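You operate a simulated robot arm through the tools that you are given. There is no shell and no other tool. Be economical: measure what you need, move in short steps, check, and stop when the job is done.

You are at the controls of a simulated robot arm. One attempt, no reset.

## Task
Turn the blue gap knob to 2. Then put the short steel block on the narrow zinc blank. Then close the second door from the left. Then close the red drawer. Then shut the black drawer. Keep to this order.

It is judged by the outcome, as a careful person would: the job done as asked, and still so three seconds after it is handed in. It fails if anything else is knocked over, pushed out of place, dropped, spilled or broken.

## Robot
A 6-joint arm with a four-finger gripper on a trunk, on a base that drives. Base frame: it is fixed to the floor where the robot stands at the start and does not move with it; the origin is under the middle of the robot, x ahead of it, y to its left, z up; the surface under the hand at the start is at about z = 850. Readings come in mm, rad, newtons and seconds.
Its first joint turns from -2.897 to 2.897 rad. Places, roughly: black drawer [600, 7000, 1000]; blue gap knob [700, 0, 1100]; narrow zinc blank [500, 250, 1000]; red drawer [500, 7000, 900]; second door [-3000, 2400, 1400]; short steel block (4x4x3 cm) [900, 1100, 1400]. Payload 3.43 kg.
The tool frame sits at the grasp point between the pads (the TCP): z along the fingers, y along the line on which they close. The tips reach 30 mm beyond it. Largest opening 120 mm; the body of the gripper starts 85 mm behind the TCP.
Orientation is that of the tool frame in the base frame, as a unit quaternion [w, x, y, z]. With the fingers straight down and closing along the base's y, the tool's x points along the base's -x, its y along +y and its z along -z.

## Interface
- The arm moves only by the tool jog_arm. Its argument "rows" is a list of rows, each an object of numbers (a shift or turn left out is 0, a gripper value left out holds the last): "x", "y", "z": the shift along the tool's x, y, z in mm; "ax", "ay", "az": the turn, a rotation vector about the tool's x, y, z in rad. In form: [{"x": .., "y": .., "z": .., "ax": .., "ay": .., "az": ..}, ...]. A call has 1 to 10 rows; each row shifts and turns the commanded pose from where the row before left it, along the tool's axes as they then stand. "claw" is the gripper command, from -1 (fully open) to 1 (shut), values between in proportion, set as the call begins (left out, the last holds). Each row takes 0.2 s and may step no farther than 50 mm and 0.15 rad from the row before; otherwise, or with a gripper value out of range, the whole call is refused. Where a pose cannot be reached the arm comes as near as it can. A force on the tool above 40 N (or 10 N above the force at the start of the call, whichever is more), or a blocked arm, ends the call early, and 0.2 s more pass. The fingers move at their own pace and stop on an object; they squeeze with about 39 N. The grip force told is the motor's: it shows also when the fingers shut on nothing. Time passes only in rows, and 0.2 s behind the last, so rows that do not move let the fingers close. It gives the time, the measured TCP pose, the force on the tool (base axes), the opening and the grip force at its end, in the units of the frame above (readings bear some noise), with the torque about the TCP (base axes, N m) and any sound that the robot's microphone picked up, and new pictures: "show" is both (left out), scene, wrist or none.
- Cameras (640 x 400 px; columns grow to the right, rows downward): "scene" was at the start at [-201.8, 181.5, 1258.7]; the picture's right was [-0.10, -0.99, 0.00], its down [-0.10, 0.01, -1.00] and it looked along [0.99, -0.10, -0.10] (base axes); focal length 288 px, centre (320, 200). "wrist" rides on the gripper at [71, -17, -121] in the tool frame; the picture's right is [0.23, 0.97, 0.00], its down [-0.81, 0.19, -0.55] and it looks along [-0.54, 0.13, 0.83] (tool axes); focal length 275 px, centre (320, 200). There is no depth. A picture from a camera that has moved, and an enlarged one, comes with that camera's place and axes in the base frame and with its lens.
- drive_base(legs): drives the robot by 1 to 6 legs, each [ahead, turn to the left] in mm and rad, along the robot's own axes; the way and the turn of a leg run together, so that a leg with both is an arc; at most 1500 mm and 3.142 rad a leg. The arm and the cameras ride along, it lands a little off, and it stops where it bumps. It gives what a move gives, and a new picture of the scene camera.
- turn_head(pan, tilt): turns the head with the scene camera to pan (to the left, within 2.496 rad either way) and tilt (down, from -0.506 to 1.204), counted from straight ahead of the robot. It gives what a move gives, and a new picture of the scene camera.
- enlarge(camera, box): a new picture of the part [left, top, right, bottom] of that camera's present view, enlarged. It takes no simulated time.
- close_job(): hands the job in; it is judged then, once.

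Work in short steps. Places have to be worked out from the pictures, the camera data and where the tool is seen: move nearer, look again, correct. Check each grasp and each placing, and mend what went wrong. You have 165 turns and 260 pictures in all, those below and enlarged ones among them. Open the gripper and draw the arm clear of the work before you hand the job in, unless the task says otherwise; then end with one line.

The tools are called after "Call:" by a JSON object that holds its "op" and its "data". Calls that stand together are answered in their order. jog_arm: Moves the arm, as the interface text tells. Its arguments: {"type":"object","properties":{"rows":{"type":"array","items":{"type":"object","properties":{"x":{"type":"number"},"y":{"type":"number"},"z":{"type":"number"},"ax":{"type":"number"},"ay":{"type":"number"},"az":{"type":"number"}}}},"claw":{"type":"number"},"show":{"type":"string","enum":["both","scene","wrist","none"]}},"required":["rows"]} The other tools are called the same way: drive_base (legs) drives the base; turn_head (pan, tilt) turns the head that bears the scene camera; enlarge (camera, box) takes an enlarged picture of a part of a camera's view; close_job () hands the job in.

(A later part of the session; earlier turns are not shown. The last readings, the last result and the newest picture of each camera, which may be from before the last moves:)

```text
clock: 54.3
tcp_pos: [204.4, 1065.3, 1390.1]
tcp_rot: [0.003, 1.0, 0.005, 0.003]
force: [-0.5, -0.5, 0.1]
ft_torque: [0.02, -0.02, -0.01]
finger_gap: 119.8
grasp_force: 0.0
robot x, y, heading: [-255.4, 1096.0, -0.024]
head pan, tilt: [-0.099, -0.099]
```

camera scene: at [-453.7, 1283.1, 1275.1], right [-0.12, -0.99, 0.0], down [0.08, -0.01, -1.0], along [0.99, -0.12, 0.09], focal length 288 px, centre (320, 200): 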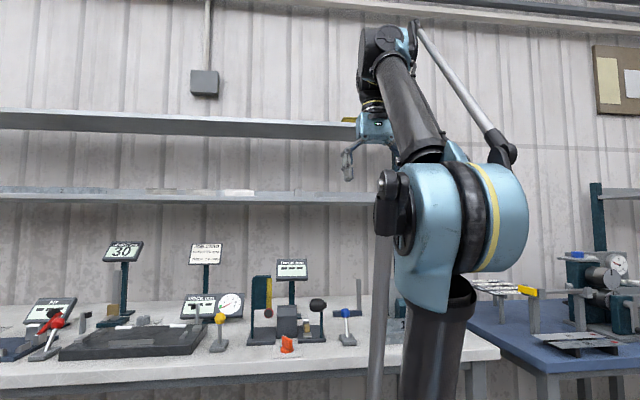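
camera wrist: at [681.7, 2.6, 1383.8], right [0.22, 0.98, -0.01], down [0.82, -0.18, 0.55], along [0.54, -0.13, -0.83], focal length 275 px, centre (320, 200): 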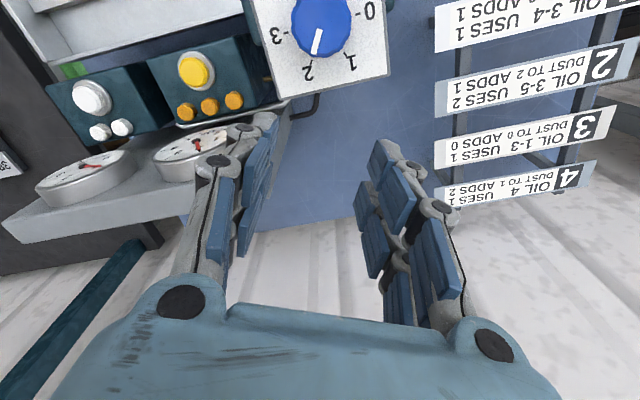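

The flip worked. Now I reach forward a bit and pitch the tool up to about 30° below horizontal.

Call:
{"op": "jog_arm", "data": {"rows": [{"x": 50}, {"x": 50}, {"x": 50}, {"x": 50, "ay": 0.15}, {"ay": 0.15}, {"ay": 0.15}, {"ay": 0.15}, {"ay": 0.15}, {"ay": 0.15}, {"ay": 0.15}], "show": "both"}}

```text
clock: 56.5
tcp_pos: [402.9, 1047.4, 1391.5]
tcp_rot: [0.002, 0.863, 0.005, 0.505]
force: [0.5, 0.1, -0.2]
ft_torque: [-0.05, -0.02, 0.02]
finger_gap: 120.2
grasp_force: 0.0
out of reach, approached as far as the arm can: row 1, 2, 3
robot x, y, heading: [-251.1, 1096.7, -0.023]
head pan, tilt: [-0.099, -0.099]
camera scene: at [-453.5, 1283.1, 1275.3], right [-0.12, -0.99, 0.0], down [0.09, -0.01, -1.0], along [0.99, -0.12, 0.09], focal length 288 px, centre (320, 200)
camera wrist: at [331.7, 1063.7, 1511.7], right [0.12, -0.97, 0.21], down [-0.88, -0.2, -0.43], along [0.46, -0.13, -0.88], focal length 275 px, centre (320, 200)
```

scene: 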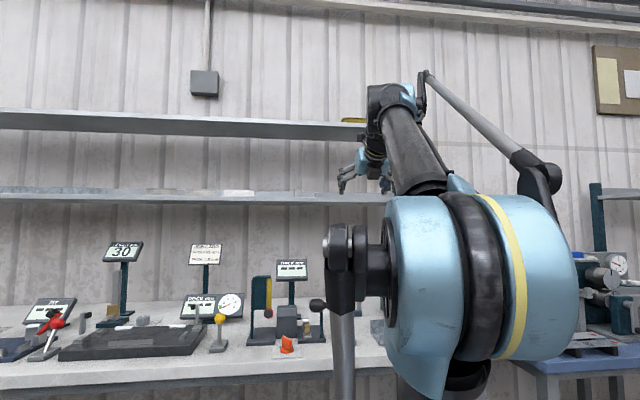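
wrist: 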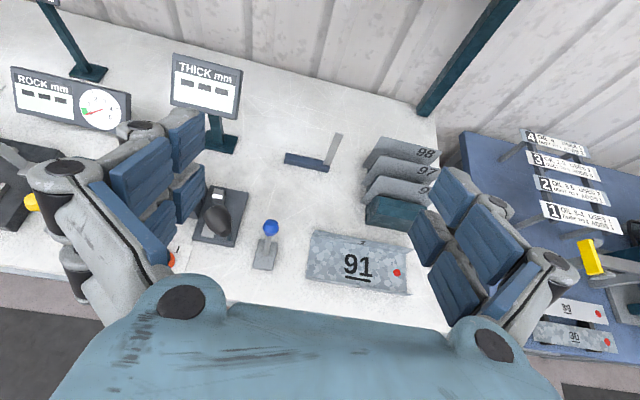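

The pose is as wanted, with the tool 30° below horizontal and the camera above. I raise 130 mm and drive forward 200 mm to look over the shelf.

Call:
{"op": "jog_arm", "data": {"rows": [{"x": 43, "z": -24}, {"x": 43, "z": -24}, {"x": 30, "z": -17}, {}], "show": "none"}}

Call:
{"op": "drive_base", "data": {"legs": [[200, 0]]}}

Call:
{"op": "jog_arm", "data": {"rows": [{}], "show": "wrist"}}

```text
clock: 57.5
tcp_pos: [403.2, 1051.2, 1524.4]
tcp_rot: [0.001, 0.864, 0.007, 0.504]
force: [0.1, -0.3, -1.1]
ft_torque: [0.01, 0.0, 0.01]
finger_gap: 119.8
grasp_force: 0.1
robot x, y, heading: [-253.8, 1098.0, -0.022]
head pan, tilt: [-0.099, -0.099]
```

```text
clock: 59.1
tcp_pos: [605.0, 1046.4, 1523.8]
tcp_rot: [0.001, 0.864, 0.007, 0.504]
force: [0.1, -0.5, -0.1]
ft_torque: [0.0, -0.05, 0.01]
finger_gap: 120.0
grasp_force: 0.0
robot x, y, heading: [-48.9, 1089.1, -0.019]
head pan, tilt: [-0.099, -0.099]
camera scene: at [-252.4, 1278.3, 1275.2], right [-0.12, -0.99, 0.0], down [0.09, -0.01, -1.0], along [0.99, -0.12, 0.09], focal length 288 px, centre (320, 200)
```

scene: 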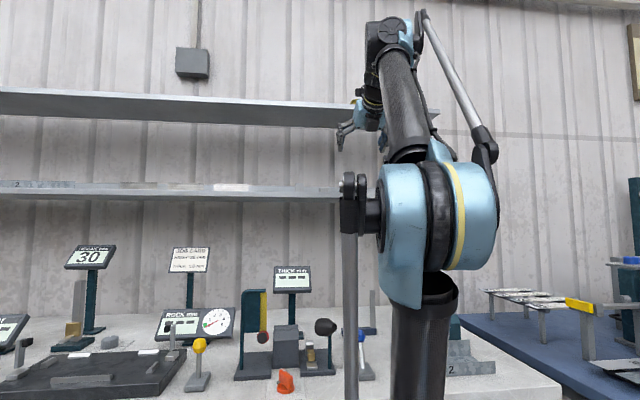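

```text
clock: 59.5
tcp_pos: [585.1, 1050.3, 1532.9]
tcp_rot: [0.003, 0.861, 0.006, 0.509]
force: [-3.2, 0.1, 0.8]
ft_torque: [0.0, -0.06, -0.03]
finger_gap: 119.7
grasp_force: 0.1
robot x, y, heading: [-53.1, 1095.8, -0.019]
head pan, tilt: [-0.099, -0.099]
camera wrist: at [513.4, 1064.9, 1652.7], right [0.12, -0.97, 0.21], down [-0.87, -0.2, -0.44], along [0.47, -0.13, -0.87], focal length 275 px, centre (320, 200)
```

wrist: 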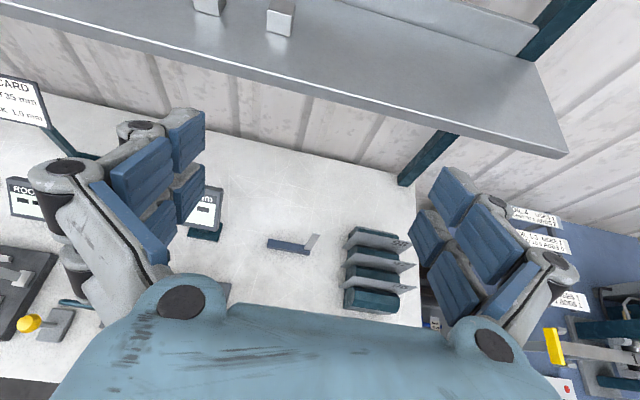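

The shelf and two blocks appear at the top of the wrist view; the right one at about [897, 1116] is the target candidate. I pitch the hand up a little to see them in full.

Call:
{"op": "jog_arm", "data": {"rows": [{"ay": 0.15}, {"ay": 0.15}, {"ay": 0.1}, {}], "show": "wrist"}}

Call:
{"op": "enlarge", "data": {"camera": "wrist", "box": [140, 20, 380, 170]}}

```text
clock: 60.5
tcp_pos: [586.6, 1049.9, 1532.5]
tcp_rot: [0.001, 0.742, 0.007, 0.671]
force: [-0.7, -0.7, 0.4]
ft_torque: [0.01, 0.03, 0.0]
finger_gap: 120.1
grasp_force: 0.1
robot x, y, heading: [-48.6, 1090.1, -0.025]
head pan, tilt: [-0.099, -0.099]
camera wrist: at [474.0, 1064.3, 1614.9], right [0.03, -0.97, 0.24], down [-0.63, -0.21, -0.75], along [0.78, -0.13, -0.62], focal length 275 px, centre (320, 200)
```

wrist: 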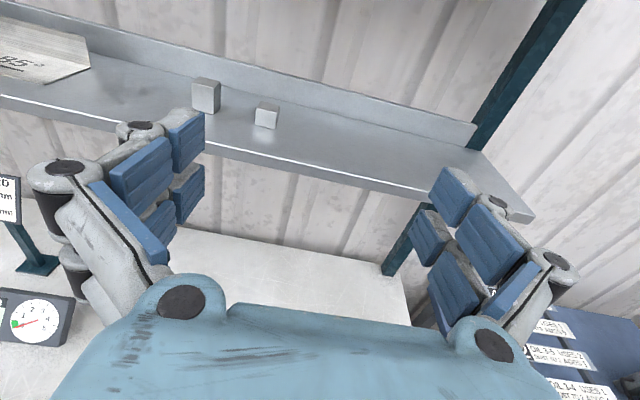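

```text
2.67 times, centred on (260, 95) of wrist
camera zoom: at [474.0, 1064.3, 1614.9], right [0.03, -0.97, 0.24], down [-0.63, -0.21, -0.75], along [0.78, -0.13, -0.62], focal length 734 px, centre (480, 480)
```

zoom: 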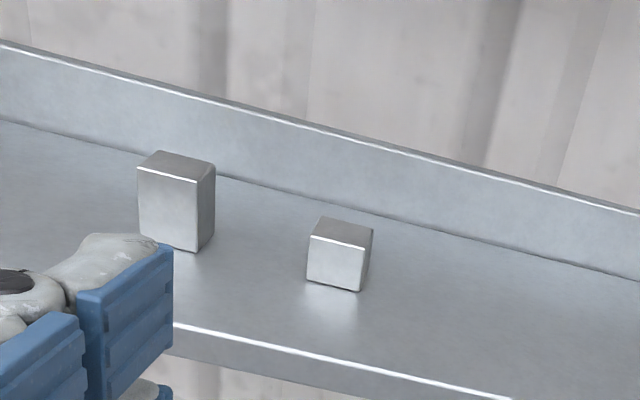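

Intersecting the two views puts the short block's front-bottom edge at about [895, 1117, 1403], so its centre is about [915, 1117, 1418], square to the shelf. I drive 80 mm nearer for reach, pitch back to 30° down and narrow the opening to about 70 mm.

Call:
{"op": "drive_base", "data": {"legs": [[80, 0]]}}

Call:
{"op": "jog_arm", "data": {"rows": [{"ay": -0.15}, {"ay": -0.15}, {"ay": -0.1}, {"y": -35}, {"y": -32}, {}], "claw": -0.17, "show": "wrist"}}

```text
clock: 61.6
tcp_pos: [667.8, 1047.6, 1533.4]
tcp_rot: [0.0, 0.742, 0.008, 0.67]
force: [0.1, 0.1, -0.6]
ft_torque: [0.01, -0.02, 0.01]
finger_gap: 120.2
grasp_force: 0.2
robot x, y, heading: [28.2, 1089.4, -0.021]
head pan, tilt: [-0.099, -0.099]
camera scene: at [-171.7, 1276.6, 1275.2], right [-0.12, -0.99, 0.0], down [0.09, -0.01, -1.0], along [0.99, -0.12, 0.09], focal length 288 px, centre (320, 200)
```

scene: 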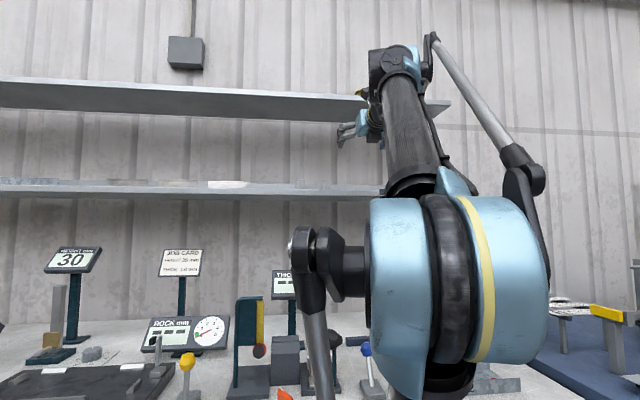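

```text
clock: 63.0
tcp_pos: [647.3, 1080.0, 1538.5]
tcp_rot: [0.001, 0.857, 0.008, 0.514]
force: [0.5, 0.3, -0.3]
ft_torque: [0.03, -0.01, -0.03]
finger_gap: 70.1
grasp_force: 0.0
out of reach, approached as far as the arm can: row 5
robot x, y, heading: [29.8, 1094.0, -0.023]
head pan, tilt: [-0.099, -0.099]
camera wrist: at [574.5, 1095.8, 1658.1], right [0.12, -0.97, 0.21], down [-0.87, -0.21, -0.45], along [0.48, -0.13, -0.87], focal length 275 px, centre (320, 200)
```

wrist: 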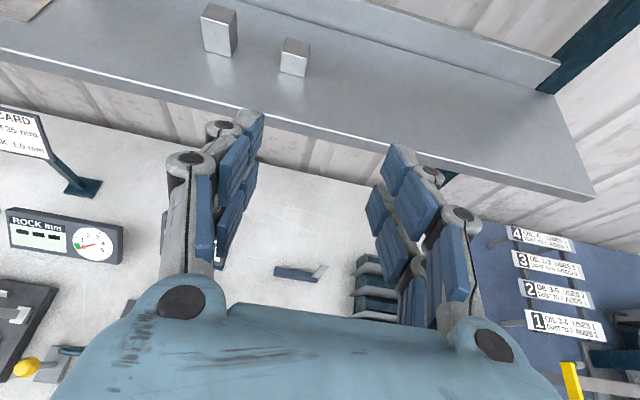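

From this view the block is again at about [897, 1120] (front), which agrees. I advance to about [760, 1117, 1490].

Call:
{"op": "jog_arm", "data": {"rows": [{"x": 3.6, "z": 40.7}, {"x": 3.6, "y": -18, "z": 40.7}, {"x": 3.6, "y": -19, "z": 40.7}, {}], "show": "wrist"}}

```text
clock: 64.0
tcp_pos: [760.5, 1077.2, 1492.1]
tcp_rot: [-0.001, 0.857, 0.01, 0.515]
force: [-0.7, 0.3, -0.9]
ft_torque: [-0.01, -0.03, 0.0]
finger_gap: 70.2
grasp_force: 0.0
out of reach, approached as far as the arm can: row 2, 3
robot x, y, heading: [31.9, 1091.5, -0.024]
head pan, tilt: [-0.099, -0.099]
camera wrist: at [688.1, 1092.4, 1610.9], right [0.13, -0.97, 0.21], down [-0.86, -0.21, -0.45], along [0.49, -0.13, -0.87], focal length 275 px, centre (320, 200)
```

wrist: 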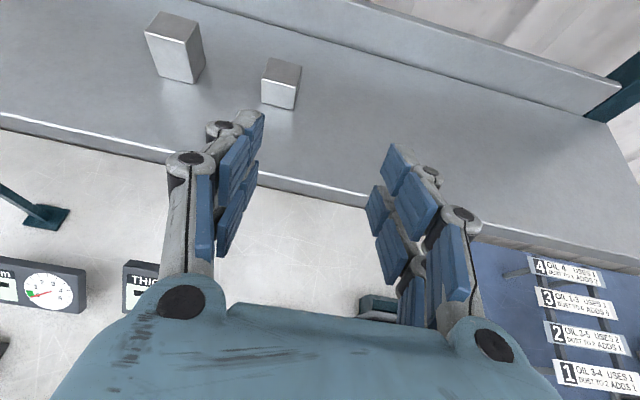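

The arm refuses more +y (a wrist limit), so the base must shift about 45 mm left. I do it with a back-in S-manoeuvre, the hand being well above everything.

Call:
{"op": "drive_base", "data": {"legs": [[0, -0.3], [-180, 0], [0, 0.32], [165, 0]]}}

Call:
{"op": "jog_arm", "data": {"rows": [{}], "show": "wrist"}}

```text
clock: 65.7
tcp_pos: [745.2, 859.0, 1480.1]
tcp_rot: [0.072, 0.854, -0.115, 0.503]
force: [0.9, 0.8, -0.4]
ft_torque: [0.0, 0.0, 0.02]
finger_gap: 69.9
grasp_force: 0.1
robot x, y, heading: [26.1, 1095.5, -0.315]
head pan, tilt: [-0.099, -0.099]
stopped in leg 1: the robot was blocked; the commanded pose is now the measured one
camera scene: at [-135.1, 1336.5, 1271.2], right [-0.4, -0.92, 0.0], down [0.1, -0.04, -0.99], along [0.91, -0.4, 0.1], focal length 288 px, centre (320, 200)
```

scene: 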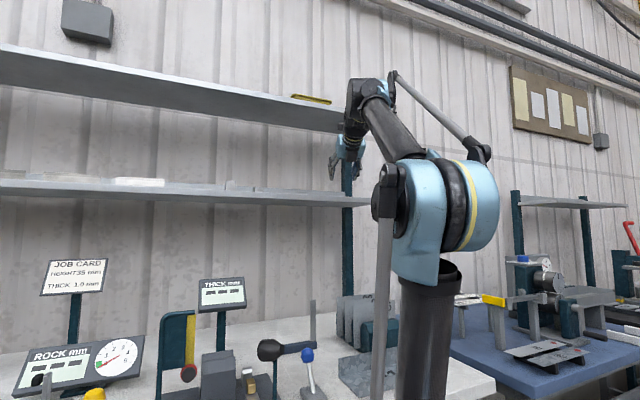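

```text
clock: 66.1
tcp_pos: [740.1, 860.7, 1483.3]
tcp_rot: [0.073, 0.852, -0.116, 0.505]
force: [0.3, 0.0, -0.1]
ft_torque: [-0.02, 0.01, -0.02]
finger_gap: 70.0
grasp_force: 0.0
robot x, y, heading: [29.3, 1091.3, -0.316]
head pan, tilt: [-0.099, -0.099]
camera wrist: at [676.3, 896.3, 1602.7], right [-0.16, -0.97, 0.21], down [-0.89, 0.05, -0.44], along [0.42, -0.26, -0.87], focal length 275 px, centre (320, 200)
```

wrist: 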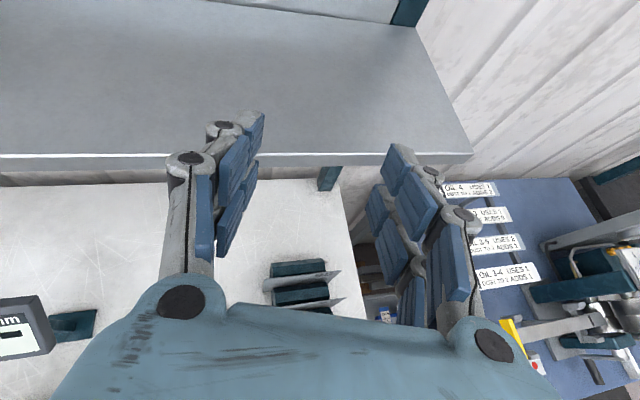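

It stopped just short of the end of the first leg, probably an arm link grazing the upper shelf's edge. Nothing looks disturbed. I back straight out.

Call:
{"op": "drive_base", "data": {"legs": [[-200, 0]]}}

```text
clock: 67.7
tcp_pos: [554.2, 921.5, 1480.9]
tcp_rot: [0.074, 0.853, -0.117, 0.504]
force: [0.1, -0.4, 0.6]
ft_torque: [0.02, 0.02, 0.02]
finger_gap: 70.3
grasp_force: 0.0
robot x, y, heading: [-160.4, 1151.0, -0.311]
head pan, tilt: [-0.099, -0.099]
camera scene: at [-300.3, 1390.7, 1275.2], right [-0.4, -0.92, 0.0], down [0.08, -0.04, -1.0], along [0.91, -0.4, 0.09], focal length 288 px, centre (320, 200)
```

scene: 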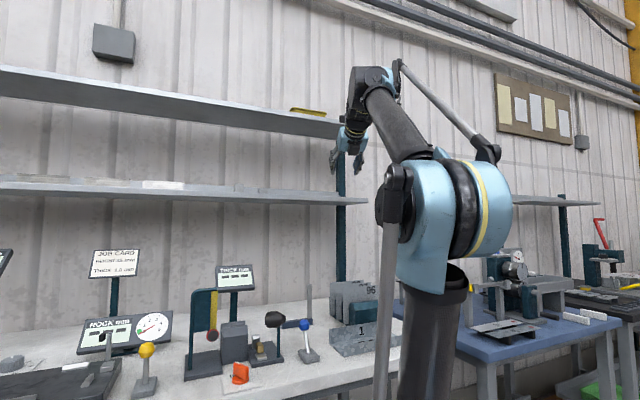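

Now I turn back to heading 0.

Call:
{"op": "drive_base", "data": {"legs": [[0, 0.312]]}}

Call:
{"op": "jog_arm", "data": {"rows": [{}], "show": "wrist"}}

```text
clock: 69.2
tcp_pos: [572.9, 1148.7, 1490.7]
tcp_rot: [-0.006, 0.858, 0.018, 0.514]
force: [0.2, 0.9, 0.4]
ft_torque: [-0.01, 0.0, -0.03]
finger_gap: 70.1
grasp_force: 0.1
robot x, y, heading: [-158.3, 1150.7, -0.004]
head pan, tilt: [-0.099, -0.099]
camera scene: at [-365.6, 1335.1, 1275.2], right [-0.1, -0.99, 0.0], down [0.09, -0.01, -1.0], along [0.99, -0.1, 0.09], focal length 288 px, centre (320, 200)
```

scene: 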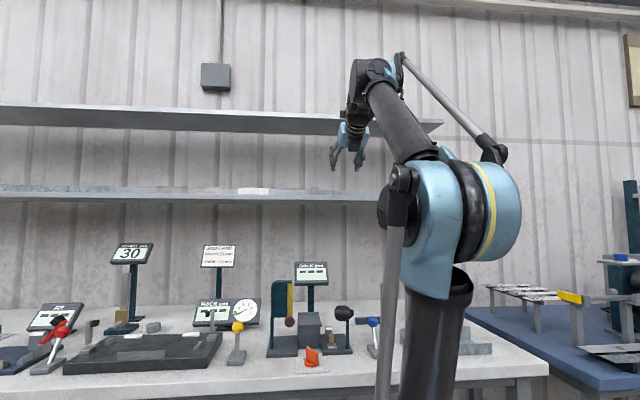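

```text
clock: 69.6
tcp_pos: [555.1, 1150.0, 1499.8]
tcp_rot: [-0.005, 0.854, 0.016, 0.519]
force: [-3.0, 0.0, 0.9]
ft_torque: [-0.01, -0.04, 0.0]
finger_gap: 70.3
grasp_force: 0.0
robot x, y, heading: [-161.6, 1157.2, -0.007]
head pan, tilt: [-0.099, -0.099]
camera wrist: at [479.1, 1164.5, 1617.6], right [0.14, -0.97, 0.21], down [-0.86, -0.23, -0.46], along [0.5, -0.12, -0.86], focal length 275 px, centre (320, 200)
```

wrist: 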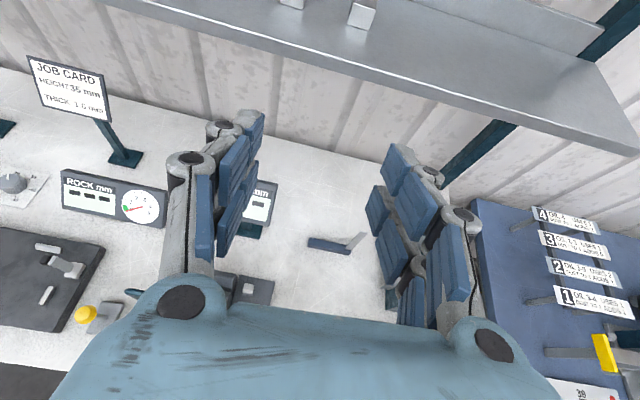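

The shift (−17, +9) follows the drive again. I move 33 mm right to y of about 1117, then drive ahead 185.

Call:
{"op": "jog_arm", "data": {"rows": [{"y": 33, "az": -0.02}, {}], "show": "none"}}

Call:
{"op": "drive_base", "data": {"legs": [[185, 0]]}}

Call:
{"op": "jog_arm", "data": {"rows": [{}, {}], "show": "wrist"}}

```text
clock: 70.2
tcp_pos: [556.5, 1119.0, 1500.3]
tcp_rot: [0.001, 0.854, 0.026, 0.52]
force: [0.2, -0.8, 0.2]
ft_torque: [-0.01, 0.01, 0.0]
finger_gap: 70.1
grasp_force: 0.0
robot x, y, heading: [-162.1, 1149.7, -0.005]
head pan, tilt: [-0.099, -0.099]
```

```text
clock: 71.7
tcp_pos: [743.1, 1115.5, 1499.4]
tcp_rot: [0.001, 0.854, 0.024, 0.52]
force: [0.4, -0.3, -0.7]
ft_torque: [-0.03, 0.01, -0.02]
finger_gap: 70.2
grasp_force: 0.1
robot x, y, heading: [27.0, 1147.4, -0.008]
head pan, tilt: [-0.099, -0.099]
camera scene: at [-178.1, 1334.6, 1275.2], right [-0.11, -0.99, 0.0], down [0.09, -0.01, -1.0], along [0.99, -0.11, 0.09], focal length 288 px, centre (320, 200)
```

scene: 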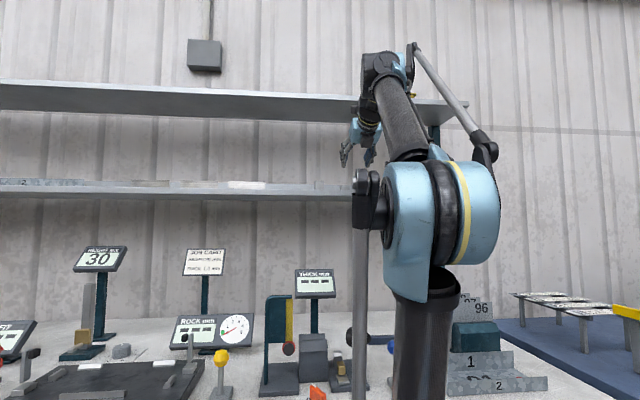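

```text
clock: 72.3
tcp_pos: [725.5, 1116.5, 1508.8]
tcp_rot: [0.0, 0.851, 0.025, 0.525]
force: [-0.5, 0.1, 0.3]
ft_torque: [0.0, 0.0, 0.0]
finger_gap: 70.1
grasp_force: 0.0
robot x, y, heading: [28.0, 1152.0, -0.001]
head pan, tilt: [-0.099, -0.099]
camera wrist: at [648.7, 1132.3, 1625.1], right [0.14, -0.96, 0.23], down [-0.85, -0.24, -0.47], along [0.51, -0.13, -0.85], focal length 275 px, centre (320, 200)
```

wrist: 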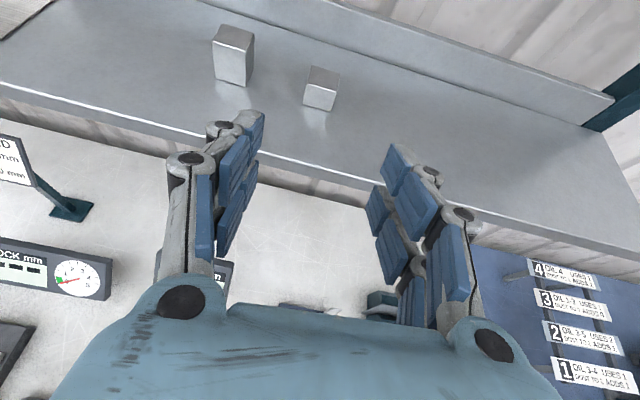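

The block reads [901, 1116] (front-bottom edge), so I'm aligned. I remove the small roll and advance to the waypoint about [830, 1117, 1455].

Call:
{"op": "jog_arm", "data": {"rows": [{"az": 0.045, "z": 39}, {"z": 39}, {"z": 40}, {}], "show": "wrist"}}

```text
clock: 73.3
tcp_pos: [830.0, 1118.3, 1455.1]
tcp_rot: [-0.011, 0.851, 0.005, 0.525]
force: [-0.3, 1.0, -0.1]
ft_torque: [0.0, -0.01, 0.0]
finger_gap: 70.3
grasp_force: 0.0
robot x, y, heading: [27.1, 1149.8, -0.008]
head pan, tilt: [-0.099, -0.099]
camera wrist: at [754.0, 1130.5, 1572.6], right [0.12, -0.97, 0.19], down [-0.85, -0.2, -0.48], along [0.51, -0.11, -0.86], focal length 275 px, centre (320, 200)
```

wrist: 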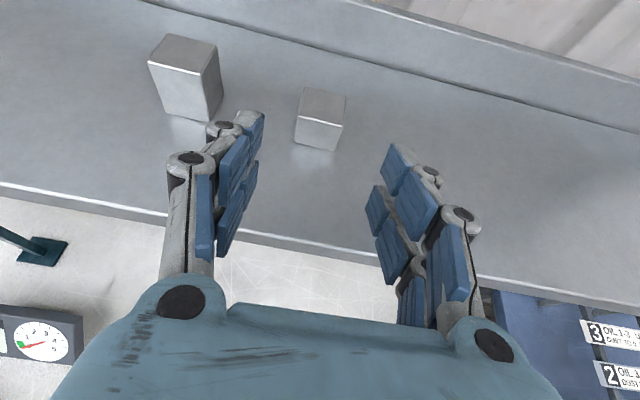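

The geometry agrees (block front at 901, y 1118, and the fingers straddle it). I go in to TCP about [903, 1118, 1431].

Call:
{"op": "jog_arm", "data": {"rows": [{"x": 5.4, "z": 38.5}, {"x": 5.0, "z": 38.5}, {}], "show": "both"}}

```text
clock: 74.1
tcp_pos: [902.8, 1120.6, 1433.1]
tcp_rot: [-0.011, 0.85, 0.005, 0.526]
force: [-6.7, -1.4, 21.7]
ft_torque: [-0.93, -0.01, -0.4]
finger_gap: 75.4
grasp_force: 4.0
robot x, y, heading: [29.5, 1153.0, -0.002]
head pan, tilt: [-0.099, -0.099]
camera scene: at [-179.3, 1334.5, 1275.0], right [-0.11, -0.99, 0.0], down [0.09, -0.01, -1.0], along [0.99, -0.11, 0.09], focal length 288 px, centre (320, 200)
camera wrist: at [826.9, 1133.4, 1549.8], right [0.12, -0.97, 0.19], down [-0.85, -0.2, -0.48], along [0.51, -0.11, -0.86], focal length 275 px, centre (320, 200)
```

scene: 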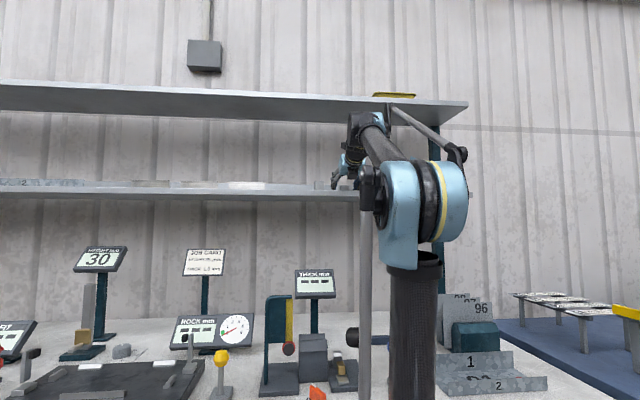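
wrist: 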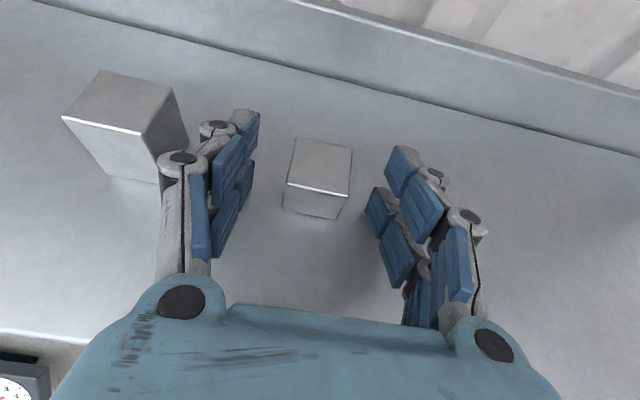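

The tips are touching the shelf lightly (22 N up). I lift 7 mm, then close.

Call:
{"op": "jog_arm", "data": {"rows": [{"x": 6.3, "z": -3.1}, {}], "show": "none"}}

Call:
{"op": "jog_arm", "data": {"rows": [{}, {}], "claw": 0.6, "show": "wrist"}}

```text
clock: 74.7
tcp_pos: [903.8, 1121.7, 1436.6]
tcp_rot: [-0.011, 0.851, 0.005, 0.525]
force: [0.4, 0.8, 0.1]
ft_torque: [0.0, -0.01, -0.01]
finger_gap: 70.1
grasp_force: 0.1
robot x, y, heading: [29.2, 1150.3, -0.007]
head pan, tilt: [-0.099, -0.099]
```

```text
clock: 75.3
tcp_pos: [904.2, 1120.1, 1437.6]
tcp_rot: [-0.01, 0.851, 0.004, 0.525]
force: [0.5, 0.4, -0.2]
ft_torque: [-0.07, -0.03, -0.04]
finger_gap: 34.9
grasp_force: 39.5
robot x, y, heading: [26.4, 1149.4, -0.01]
head pan, tilt: [-0.099, -0.099]
camera wrist: at [828.5, 1133.2, 1555.0], right [0.12, -0.97, 0.19], down [-0.85, -0.2, -0.48], along [0.51, -0.11, -0.86], focal length 275 px, centre (320, 200)
```

wrist: 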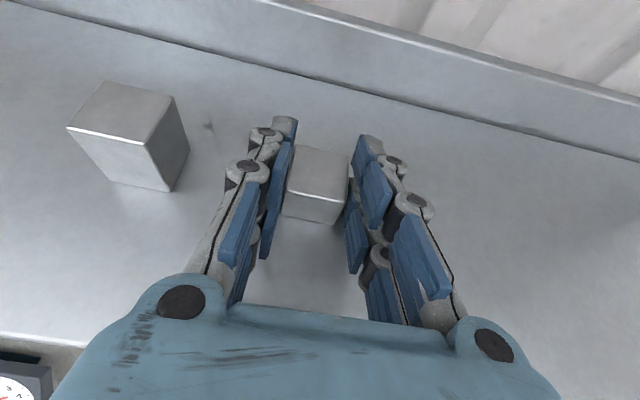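

It is gripped (35 mm, 39 N). I lift 50 mm and check it comes along.

Call:
{"op": "jog_arm", "data": {"rows": [{}, {"x": 9, "z": -4.5}, {"x": 18, "z": -9}, {"x": 18, "z": -9}, {}], "claw": 1, "show": "wrist"}}

```text
clock: 76.5
tcp_pos: [903.1, 1118.9, 1488.1]
tcp_rot: [-0.011, 0.851, 0.005, 0.525]
force: [0.8, 0.3, -0.4]
ft_torque: [-0.01, -0.01, -0.01]
finger_gap: 0.0
grasp_force: 33.7
robot x, y, heading: [27.8, 1150.2, -0.011]
head pan, tilt: [-0.099, -0.099]
camera wrist: at [828.1, 1132.1, 1605.1], right [0.12, -0.97, 0.19], down [-0.85, -0.2, -0.48], along [0.51, -0.11, -0.86], focal length 275 px, centre (320, 200)
```

wrist: 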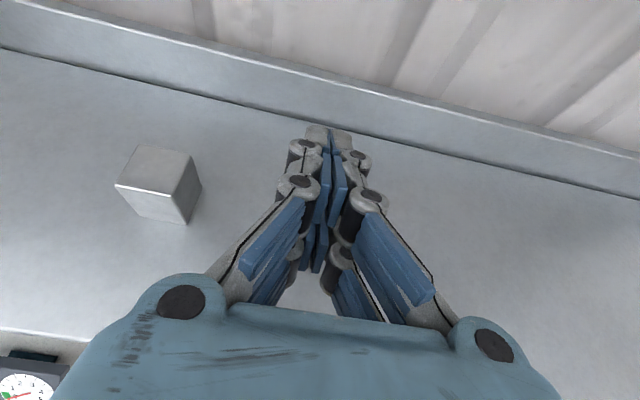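

It slipped out; the fingers held only the block's top edge. I open and look where the block is.

Call:
{"op": "jog_arm", "data": {"rows": [{}, {}], "claw": -0.17, "show": "wrist"}}

Call:
{"op": "enlarge", "data": {"camera": "wrist", "box": [220, 100, 420, 225]}}

```text
clock: 77.1
tcp_pos: [904.2, 1118.7, 1486.3]
tcp_rot: [-0.011, 0.852, 0.006, 0.523]
force: [-0.3, -0.2, 0.9]
ft_torque: [0.02, 0.0, 0.02]
finger_gap: 70.1
grasp_force: 0.0
robot x, y, heading: [22.7, 1151.8, -0.007]
head pan, tilt: [-0.099, -0.099]
camera wrist: at [828.2, 1132.1, 1604.9], right [0.12, -0.97, 0.19], down [-0.85, -0.2, -0.48], along [0.51, -0.11, -0.86], focal length 275 px, centre (320, 200)
```

wrist: 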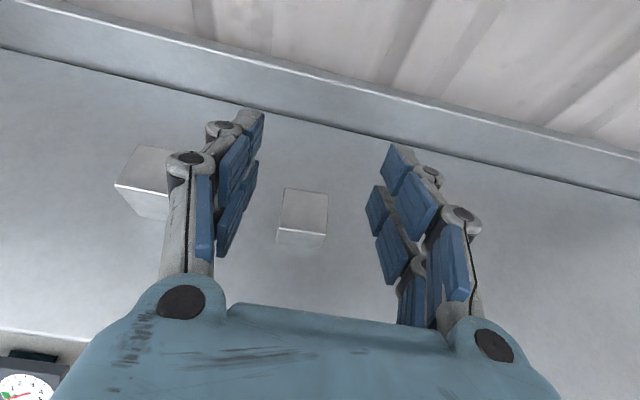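

```text
3.20 times, centred on (320, 162) of wrist
camera zoom: at [828.2, 1132.1, 1604.9], right [0.12, -0.97, 0.19], down [-0.85, -0.2, -0.48], along [0.51, -0.11, -0.86], focal length 881 px, centre (320, 320)
```

zoom: 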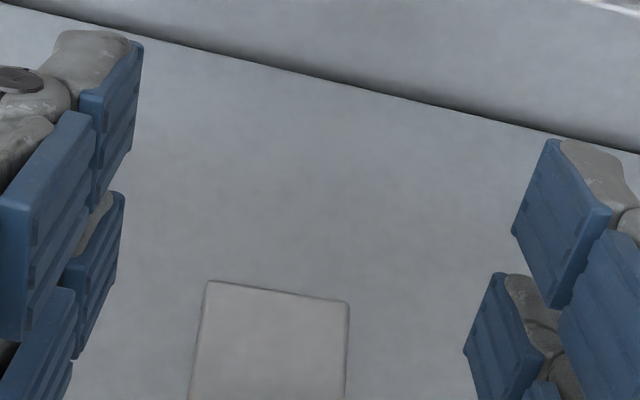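

The block still stands upright at about [917, 1120] and is roughly a 35 mm cube. The first grip was too high and steep, so I flatten the tool to about 12° down, back off and re-enter lower.

Call:
{"op": "jog_arm", "data": {"rows": [{"ay": 0.13}, {"ay": 0.13}, {"x": -7, "z": -32}, {"x": -7, "z": -32}, {}], "show": "none"}}

Call:
{"op": "jog_arm", "data": {"rows": [{"x": -24, "z": 5}, {"x": -22, "z": 5}, {}], "show": "wrist"}}

```text
clock: 78.3
tcp_pos: [837.9, 1118.8, 1487.0]
tcp_rot: [-0.011, 0.775, 0.004, 0.631]
force: [0.1, 0.2, -0.8]
ft_torque: [-0.01, -0.01, -0.02]
finger_gap: 70.2
grasp_force: 0.0
robot x, y, heading: [27.0, 1151.4, -0.002]
head pan, tilt: [-0.099, -0.099]
```

```text
clock: 79.1
tcp_pos: [837.7, 1119.6, 1439.9]
tcp_rot: [-0.011, 0.776, 0.003, 0.631]
force: [0.8, -0.3, -0.2]
ft_torque: [-0.01, -0.02, -0.01]
finger_gap: 70.3
grasp_force: 0.0
robot x, y, heading: [26.4, 1152.3, -0.002]
head pan, tilt: [-0.099, -0.099]
camera wrist: at [734.5, 1131.5, 1533.2], right [0.07, -0.97, 0.21], down [-0.7, -0.2, -0.68], along [0.71, -0.1, -0.7], focal length 275 px, centre (320, 200)
```

wrist: 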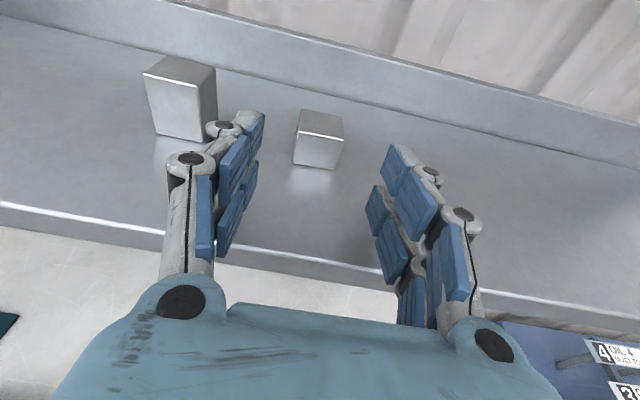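

The block's front edge is at about [899, 1119]. I slide in at the flatter angle to about [893, 1119, 1426].

Call:
{"op": "jog_arm", "data": {"rows": [{"x": -2, "z": 28}, {"x": -1, "z": 28}, {}], "show": "wrist"}}

```text
clock: 80.0
tcp_pos: [875.6, 1119.8, 1436.2]
tcp_rot: [-0.011, 0.771, 0.004, 0.636]
force: [-0.1, -0.8, -0.6]
ft_torque: [0.0, -0.06, 0.01]
finger_gap: 70.4
grasp_force: 0.5
robot x, y, heading: [26.2, 1148.3, -0.009]
head pan, tilt: [-0.099, -0.099]
stopped in row 3: the force on the tool passed its limit at 42 N (the readings are from after the stop); the commanded pose is now the measured one
camera wrist: at [770.4, 1133.4, 1528.8], right [0.06, -0.97, 0.22], down [-0.69, -0.2, -0.69], along [0.72, -0.11, -0.69], focal length 275 px, centre (320, 200)
```

wrist: 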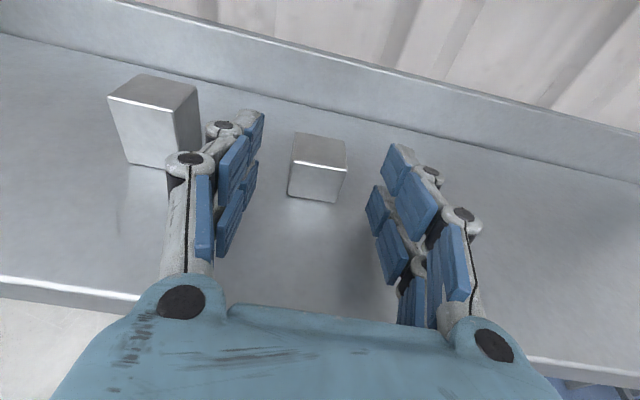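

It made contact and bounced back to [876, 1436]. I advance again 13 mm at this height, then lower by only 4 mm.

Call:
{"op": "jog_arm", "data": {"rows": [{"x": 2.5, "z": 13}, {}], "show": "none"}}

Call:
{"op": "jog_arm", "data": {"rows": [{"x": -4}, {}], "show": "none"}}

```text
clock: 80.5
tcp_pos: [888.3, 1121.3, 1436.7]
tcp_rot: [-0.009, 0.772, 0.003, 0.636]
force: [-0.4, 0.4, -0.6]
ft_torque: [0.0, 0.02, 0.01]
finger_gap: 70.2
grasp_force: 0.1
robot x, y, heading: [28.1, 1152.2, -0.011]
head pan, tilt: [-0.099, -0.099]
```

```text
clock: 81.2
tcp_pos: [888.3, 1119.4, 1432.5]
tcp_rot: [-0.009, 0.772, 0.003, 0.636]
force: [0.0, 0.8, -1.1]
ft_torque: [0.01, 0.0, 0.0]
finger_gap: 70.1
grasp_force: 0.1
robot x, y, heading: [24.5, 1156.2, -0.007]
head pan, tilt: [-0.099, -0.099]
```

No contact yet, so I lower 3 mm more, then close and view.

Call:
{"op": "jog_arm", "data": {"rows": [{"x": -3}, {}], "show": "none"}}

Call:
{"op": "jog_arm", "data": {"rows": [{}, {}, {}], "claw": 1, "show": "wrist"}}

```text
clock: 81.8
tcp_pos: [888.0, 1120.9, 1429.2]
tcp_rot: [-0.01, 0.772, 0.004, 0.636]
force: [-0.6, 0.1, 0.2]
ft_torque: [-0.01, 0.01, -0.02]
finger_gap: 70.1
grasp_force: 0.0
robot x, y, heading: [27.4, 1154.1, -0.009]
head pan, tilt: [-0.099, -0.099]
```

```text
clock: 82.5
tcp_pos: [887.7, 1119.9, 1429.9]
tcp_rot: [-0.009, 0.772, 0.003, 0.635]
force: [0.5, -1.1, 3.3]
ft_torque: [-0.12, -0.1, 0.0]
finger_gap: 34.7
grasp_force: 38.7
robot x, y, heading: [23.6, 1150.2, -0.003]
head pan, tilt: [-0.099, -0.099]
camera wrist: at [782.8, 1133.9, 1522.1], right [0.06, -0.97, 0.22], down [-0.69, -0.2, -0.69], along [0.72, -0.11, -0.69], focal length 275 px, centre (320, 200)
```

wrist: 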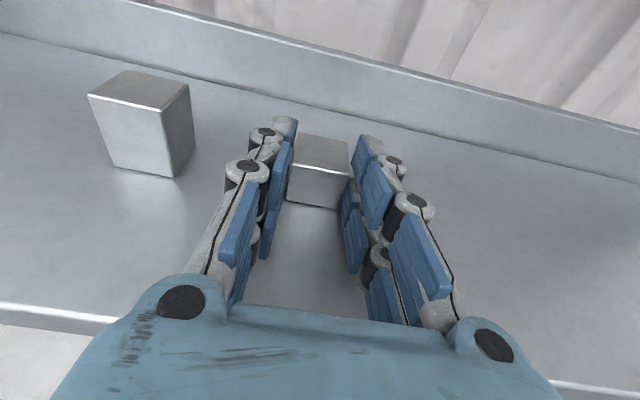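

It is gripped at 34.7 mm, now lower on the block. I lift slowly and check.

Call:
{"op": "jog_arm", "data": {"rows": [{"x": 4, "z": -0.8}, {"x": 6, "z": -1.3}, {"x": 8, "z": -1.7}, {}], "show": "wrist"}}

```text
clock: 83.5
tcp_pos: [886.1, 1120.9, 1448.6]
tcp_rot: [-0.01, 0.771, 0.004, 0.636]
force: [-0.2, 0.4, -2.6]
ft_torque: [0.02, 0.1, -0.03]
finger_gap: 34.8
grasp_force: 38.5
robot x, y, heading: [29.1, 1154.6, -0.001]
head pan, tilt: [-0.099, -0.099]
camera wrist: at [782.2, 1134.2, 1540.6], right [0.06, -0.97, 0.22], down [-0.69, -0.2, -0.69], along [0.72, -0.11, -0.69], focal length 275 px, centre (320, 200)
```

wrist: 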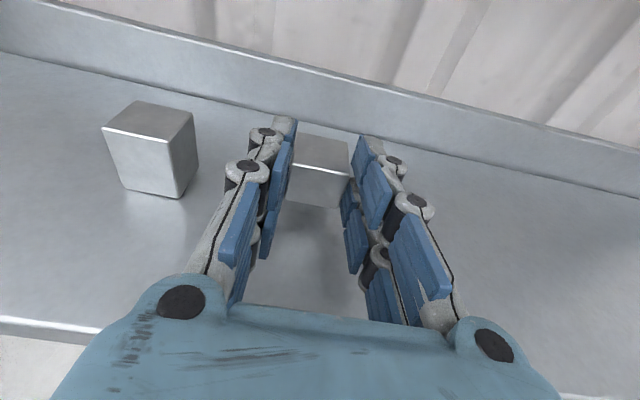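

The block is held (weight shows as −2.6 N). I raise 25 mm more and draw it out of the shelf.

Call:
{"op": "jog_arm", "data": {"rows": [{"x": 12, "z": -2.5}, {"x": 13, "z": -2.5}, {"x": -6, "z": -30}, {"x": -8, "z": -40}, {"x": -8, "z": -40}, {"x": -8, "z": -40}, {"x": -8, "z": -40}, {}], "show": "wrist"}}

```text
clock: 85.3
tcp_pos: [693.2, 1116.4, 1470.1]
tcp_rot: [-0.01, 0.771, 0.004, 0.636]
force: [0.1, -0.3, -2.9]
ft_torque: [0.01, 0.12, -0.01]
finger_gap: 35.0
grasp_force: 38.5
robot x, y, heading: [27.2, 1153.7, -0.004]
head pan, tilt: [-0.099, -0.099]
camera wrist: at [588.8, 1129.5, 1563.6], right [0.06, -0.97, 0.22], down [-0.69, -0.2, -0.69], along [0.72, -0.11, -0.69], focal length 275 px, centre (320, 200)
```

wrist: 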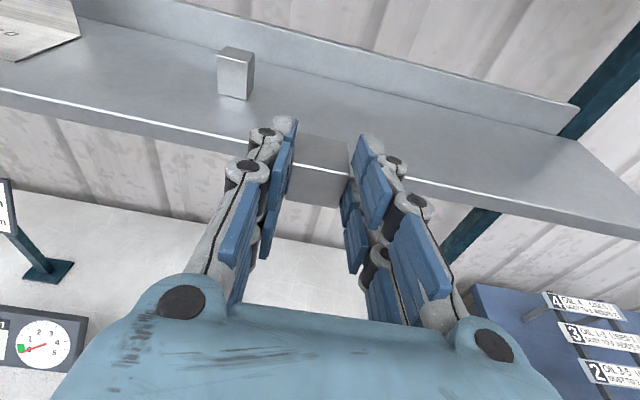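

The block is secure. I back out 285, turn right, drive 830 down the aisle and turn back to face the blue table.

Call:
{"op": "drive_base", "data": {"legs": [[-287, 0], [0, -1.567], [830, 0], [0, 1.571]]}}

Call:
{"op": "jog_arm", "data": {"rows": [{}], "show": "wrist"}}

```text
clock: 90.9
tcp_pos: [-177.8, 528.3, 1487.4]
tcp_rot: [0.405, 0.59, -0.484, 0.504]
force: [-2.3, 2.5, -1.1]
ft_torque: [0.12, 0.03, 0.08]
finger_gap: 34.7
grasp_force: 39.4
robot x, y, heading: [-259.5, 1150.7, -1.386]
head pan, tilt: [-0.099, -0.099]
stopped in leg 2: the robot was blocked; the commanded pose is now the measured one
camera scene: at [-119.2, 1392.7, 1274.9], right [-1.0, -0.09, 0.0], down [0.01, -0.09, -1.0], along [0.09, -0.99, 0.09], focal length 288 px, centre (320, 200)
```

scene: 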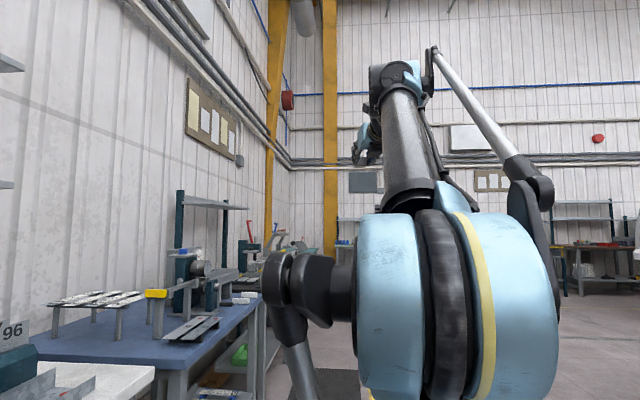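

```text
clock: 91.3
tcp_pos: [-175.4, 524.7, 1486.4]
tcp_rot: [0.405, 0.59, -0.484, 0.503]
force: [-0.6, -0.6, -2.9]
ft_torque: [0.13, 0.04, -0.04]
finger_gap: 34.6
grasp_force: 38.7
robot x, y, heading: [-261.8, 1155.5, -1.384]
head pan, tilt: [-0.099, -0.099]
camera wrist: at [-182.0, 632.1, 1576.9], right [-0.95, -0.24, 0.22], down [-0.32, 0.63, -0.71], along [0.03, -0.74, -0.67], focal length 275 px, centre (320, 200)
```

wrist: 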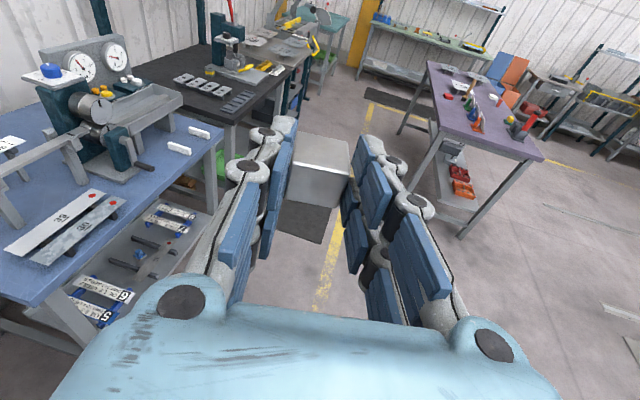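

The turn stopped early at heading −1.385 with nothing near, and the block is still held. I continue the remaining legs.

Call:
{"op": "drive_base", "data": {"legs": [[0, -0.185], [830, 0]]}}

```text
clock: 96.6
tcp_pos: [-289.6, -319.3, 1488.1]
tcp_rot: [0.45, 0.543, -0.536, 0.464]
force: [-0.3, 0.3, -2.1]
ft_torque: [0.09, 0.0, 0.02]
finger_gap: 34.5
grasp_force: 38.8
robot x, y, heading: [-253.9, 313.8, -1.567]
head pan, tilt: [-0.099, -0.099]
camera scene: at [-75.7, 520.4, 1275.2], right [-1.0, 0.1, 0.0], down [-0.01, -0.09, -1.0], along [-0.1, -0.99, 0.09], focal length 288 px, centre (320, 200)
```

scene: 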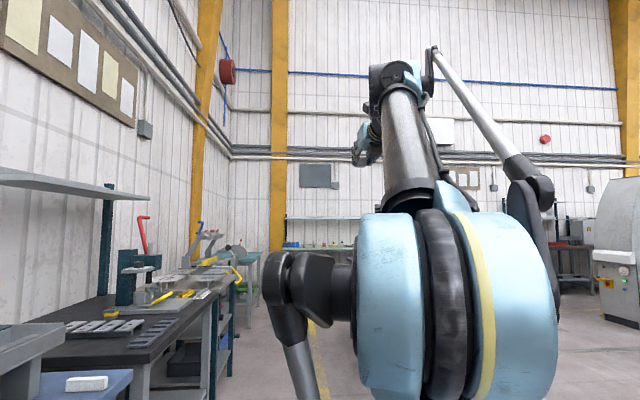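

Now I turn left to face the blue table, with the head looking down at the plates.

Call:
{"op": "drive_base", "data": {"legs": [[0, 1.567]]}}

Call:
{"op": "turn_head", "data": {"pan": 0.2, "tilt": 0.45}}

Call:
{"op": "jog_arm", "data": {"rows": [{}], "show": "wrist"}}

```text
clock: 101.4
tcp_pos: [359.6, 288.9, 1494.5]
tcp_rot: [-0.014, 0.76, 0.009, 0.65]
force: [-1.2, 0.6, -3.4]
ft_torque: [0.01, 0.1, 0.02]
finger_gap: 34.6
grasp_force: 38.7
robot x, y, heading: [-255.4, 303.8, 0.014]
head pan, tilt: [-0.099, -0.099]
camera scene: at [-465.3, 482.9, 1275.2], right [-0.09, -1.0, 0.0], down [0.09, -0.01, -1.0], along [0.99, -0.09, 0.09], focal length 288 px, centre (320, 200)
```

scene: 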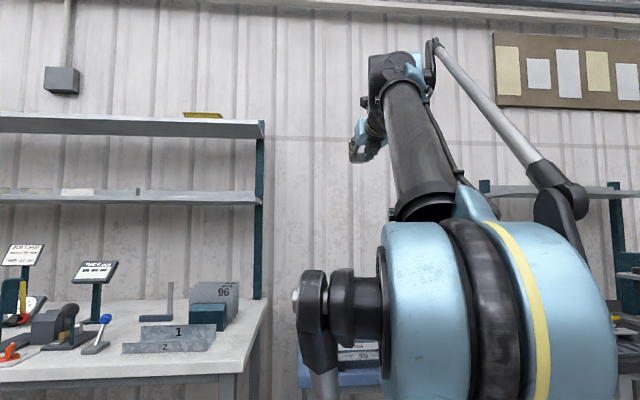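

```text
clock: 102.3
tcp_pos: [341.5, 292.1, 1502.3]
tcp_rot: [-0.014, 0.755, 0.009, 0.655]
force: [0.0, 1.3, -3.4]
ft_torque: [-0.02, 0.07, 0.01]
finger_gap: 34.6
grasp_force: 39.1
robot x, y, heading: [-258.4, 304.3, 0.008]
head pan, tilt: [0.201, 0.45]
camera scene: at [-462.9, 509.9, 1224.8], right [0.21, -0.98, 0.0], down [-0.44, -0.09, -0.9], along [0.87, 0.19, -0.45], focal length 288 px, centre (320, 200)
```

scene: 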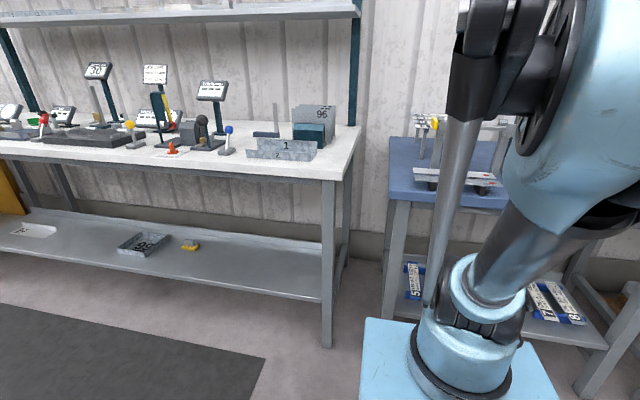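

```text
clock: 102.7
tcp_pos: [340.9, 292.3, 1501.0]
tcp_rot: [-0.013, 0.755, 0.008, 0.655]
force: [0.6, 0.1, -1.5]
ft_torque: [-0.04, 0.07, -0.01]
finger_gap: 34.8
grasp_force: 39.2
robot x, y, heading: [-260.7, 302.7, 0.009]
head pan, tilt: [0.201, 0.45]
camera wrist: at [232.0, 303.6, 1589.0], right [0.06, -0.97, 0.22], down [-0.66, -0.21, -0.73], along [0.75, -0.1, -0.65], focal length 275 px, centre (320, 200)
```

wrist: 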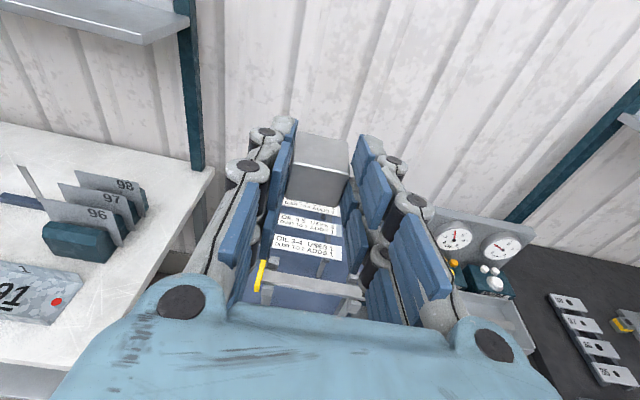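

The hand has pitched up about 0.05 rad in total from the slips; I correct that so the block sits level, move over the blank's estimated position (x 437, y 274) and start down.

Call:
{"op": "jog_arm", "data": {"rows": [{"ay": -0.05}, {"x": 5.6, "y": 9, "z": 30}, {"x": 5.6, "y": 9, "z": 30}, {"x": -49, "z": 9.4}, {"x": -49, "z": 9.4}, {"x": -49, "z": 9.4}, {"x": -49, "z": 9.4}, {}], "show": "wrist"}}

```text
clock: 104.5
tcp_pos: [402.0, 276.2, 1303.5]
tcp_rot: [-0.013, 0.772, 0.008, 0.636]
force: [0.5, -0.6, -2.4]
ft_torque: [-0.03, 0.08, 0.0]
finger_gap: 34.6
grasp_force: 38.5
robot x, y, heading: [-256.9, 303.9, 0.015]
head pan, tilt: [0.201, 0.45]
camera wrist: at [297.1, 287.5, 1395.8], right [0.07, -0.97, 0.22], down [-0.69, -0.21, -0.69], along [0.72, -0.1, -0.69], focal length 275 px, centre (320, 200)
```

wrist: 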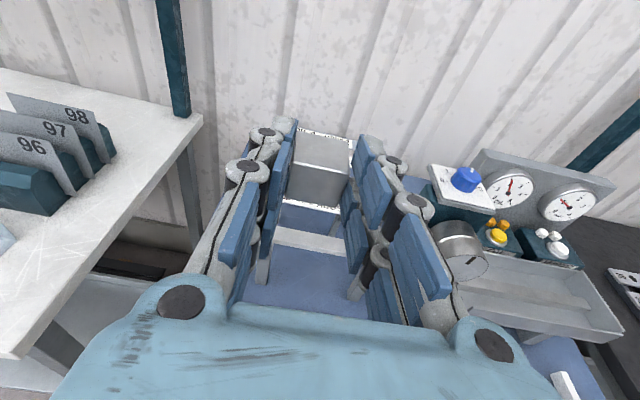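

Path is clear. I go down another 250 mm and look with the scene camera.

Call:
{"op": "jog_arm", "data": {"rows": [{"x": -49, "z": 9.4}, {"x": -49, "z": 9.4}, {"x": -49, "z": 9.4}, {"x": -49, "z": 9.4}, {"x": -49, "z": 9.4}, {}], "show": "both"}}

```text
clock: 105.9
tcp_pos: [402.0, 280.0, 1048.1]
tcp_rot: [-0.013, 0.772, 0.008, 0.636]
force: [-0.5, 0.4, -2.3]
ft_torque: [0.02, 0.06, 0.01]
finger_gap: 34.6
grasp_force: 39.2
robot x, y, heading: [-258.8, 305.1, 0.012]
head pan, tilt: [0.201, 0.45]
camera scene: at [-462.9, 509.9, 1224.7], right [0.21, -0.98, 0.0], down [-0.44, -0.09, -0.89], along [0.87, 0.19, -0.45], focal length 288 px, centre (320, 200)
camera wrist: at [296.0, 291.4, 1141.4], right [0.07, -0.97, 0.22], down [-0.69, -0.21, -0.69], along [0.72, -0.1, -0.69], focal length 275 px, centre (320, 200)
```

scene: 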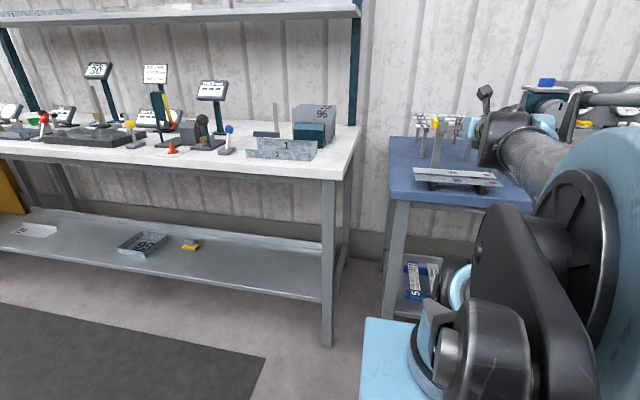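
wrist: 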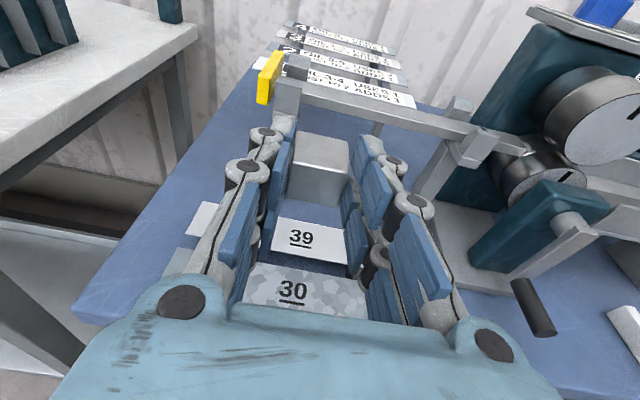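

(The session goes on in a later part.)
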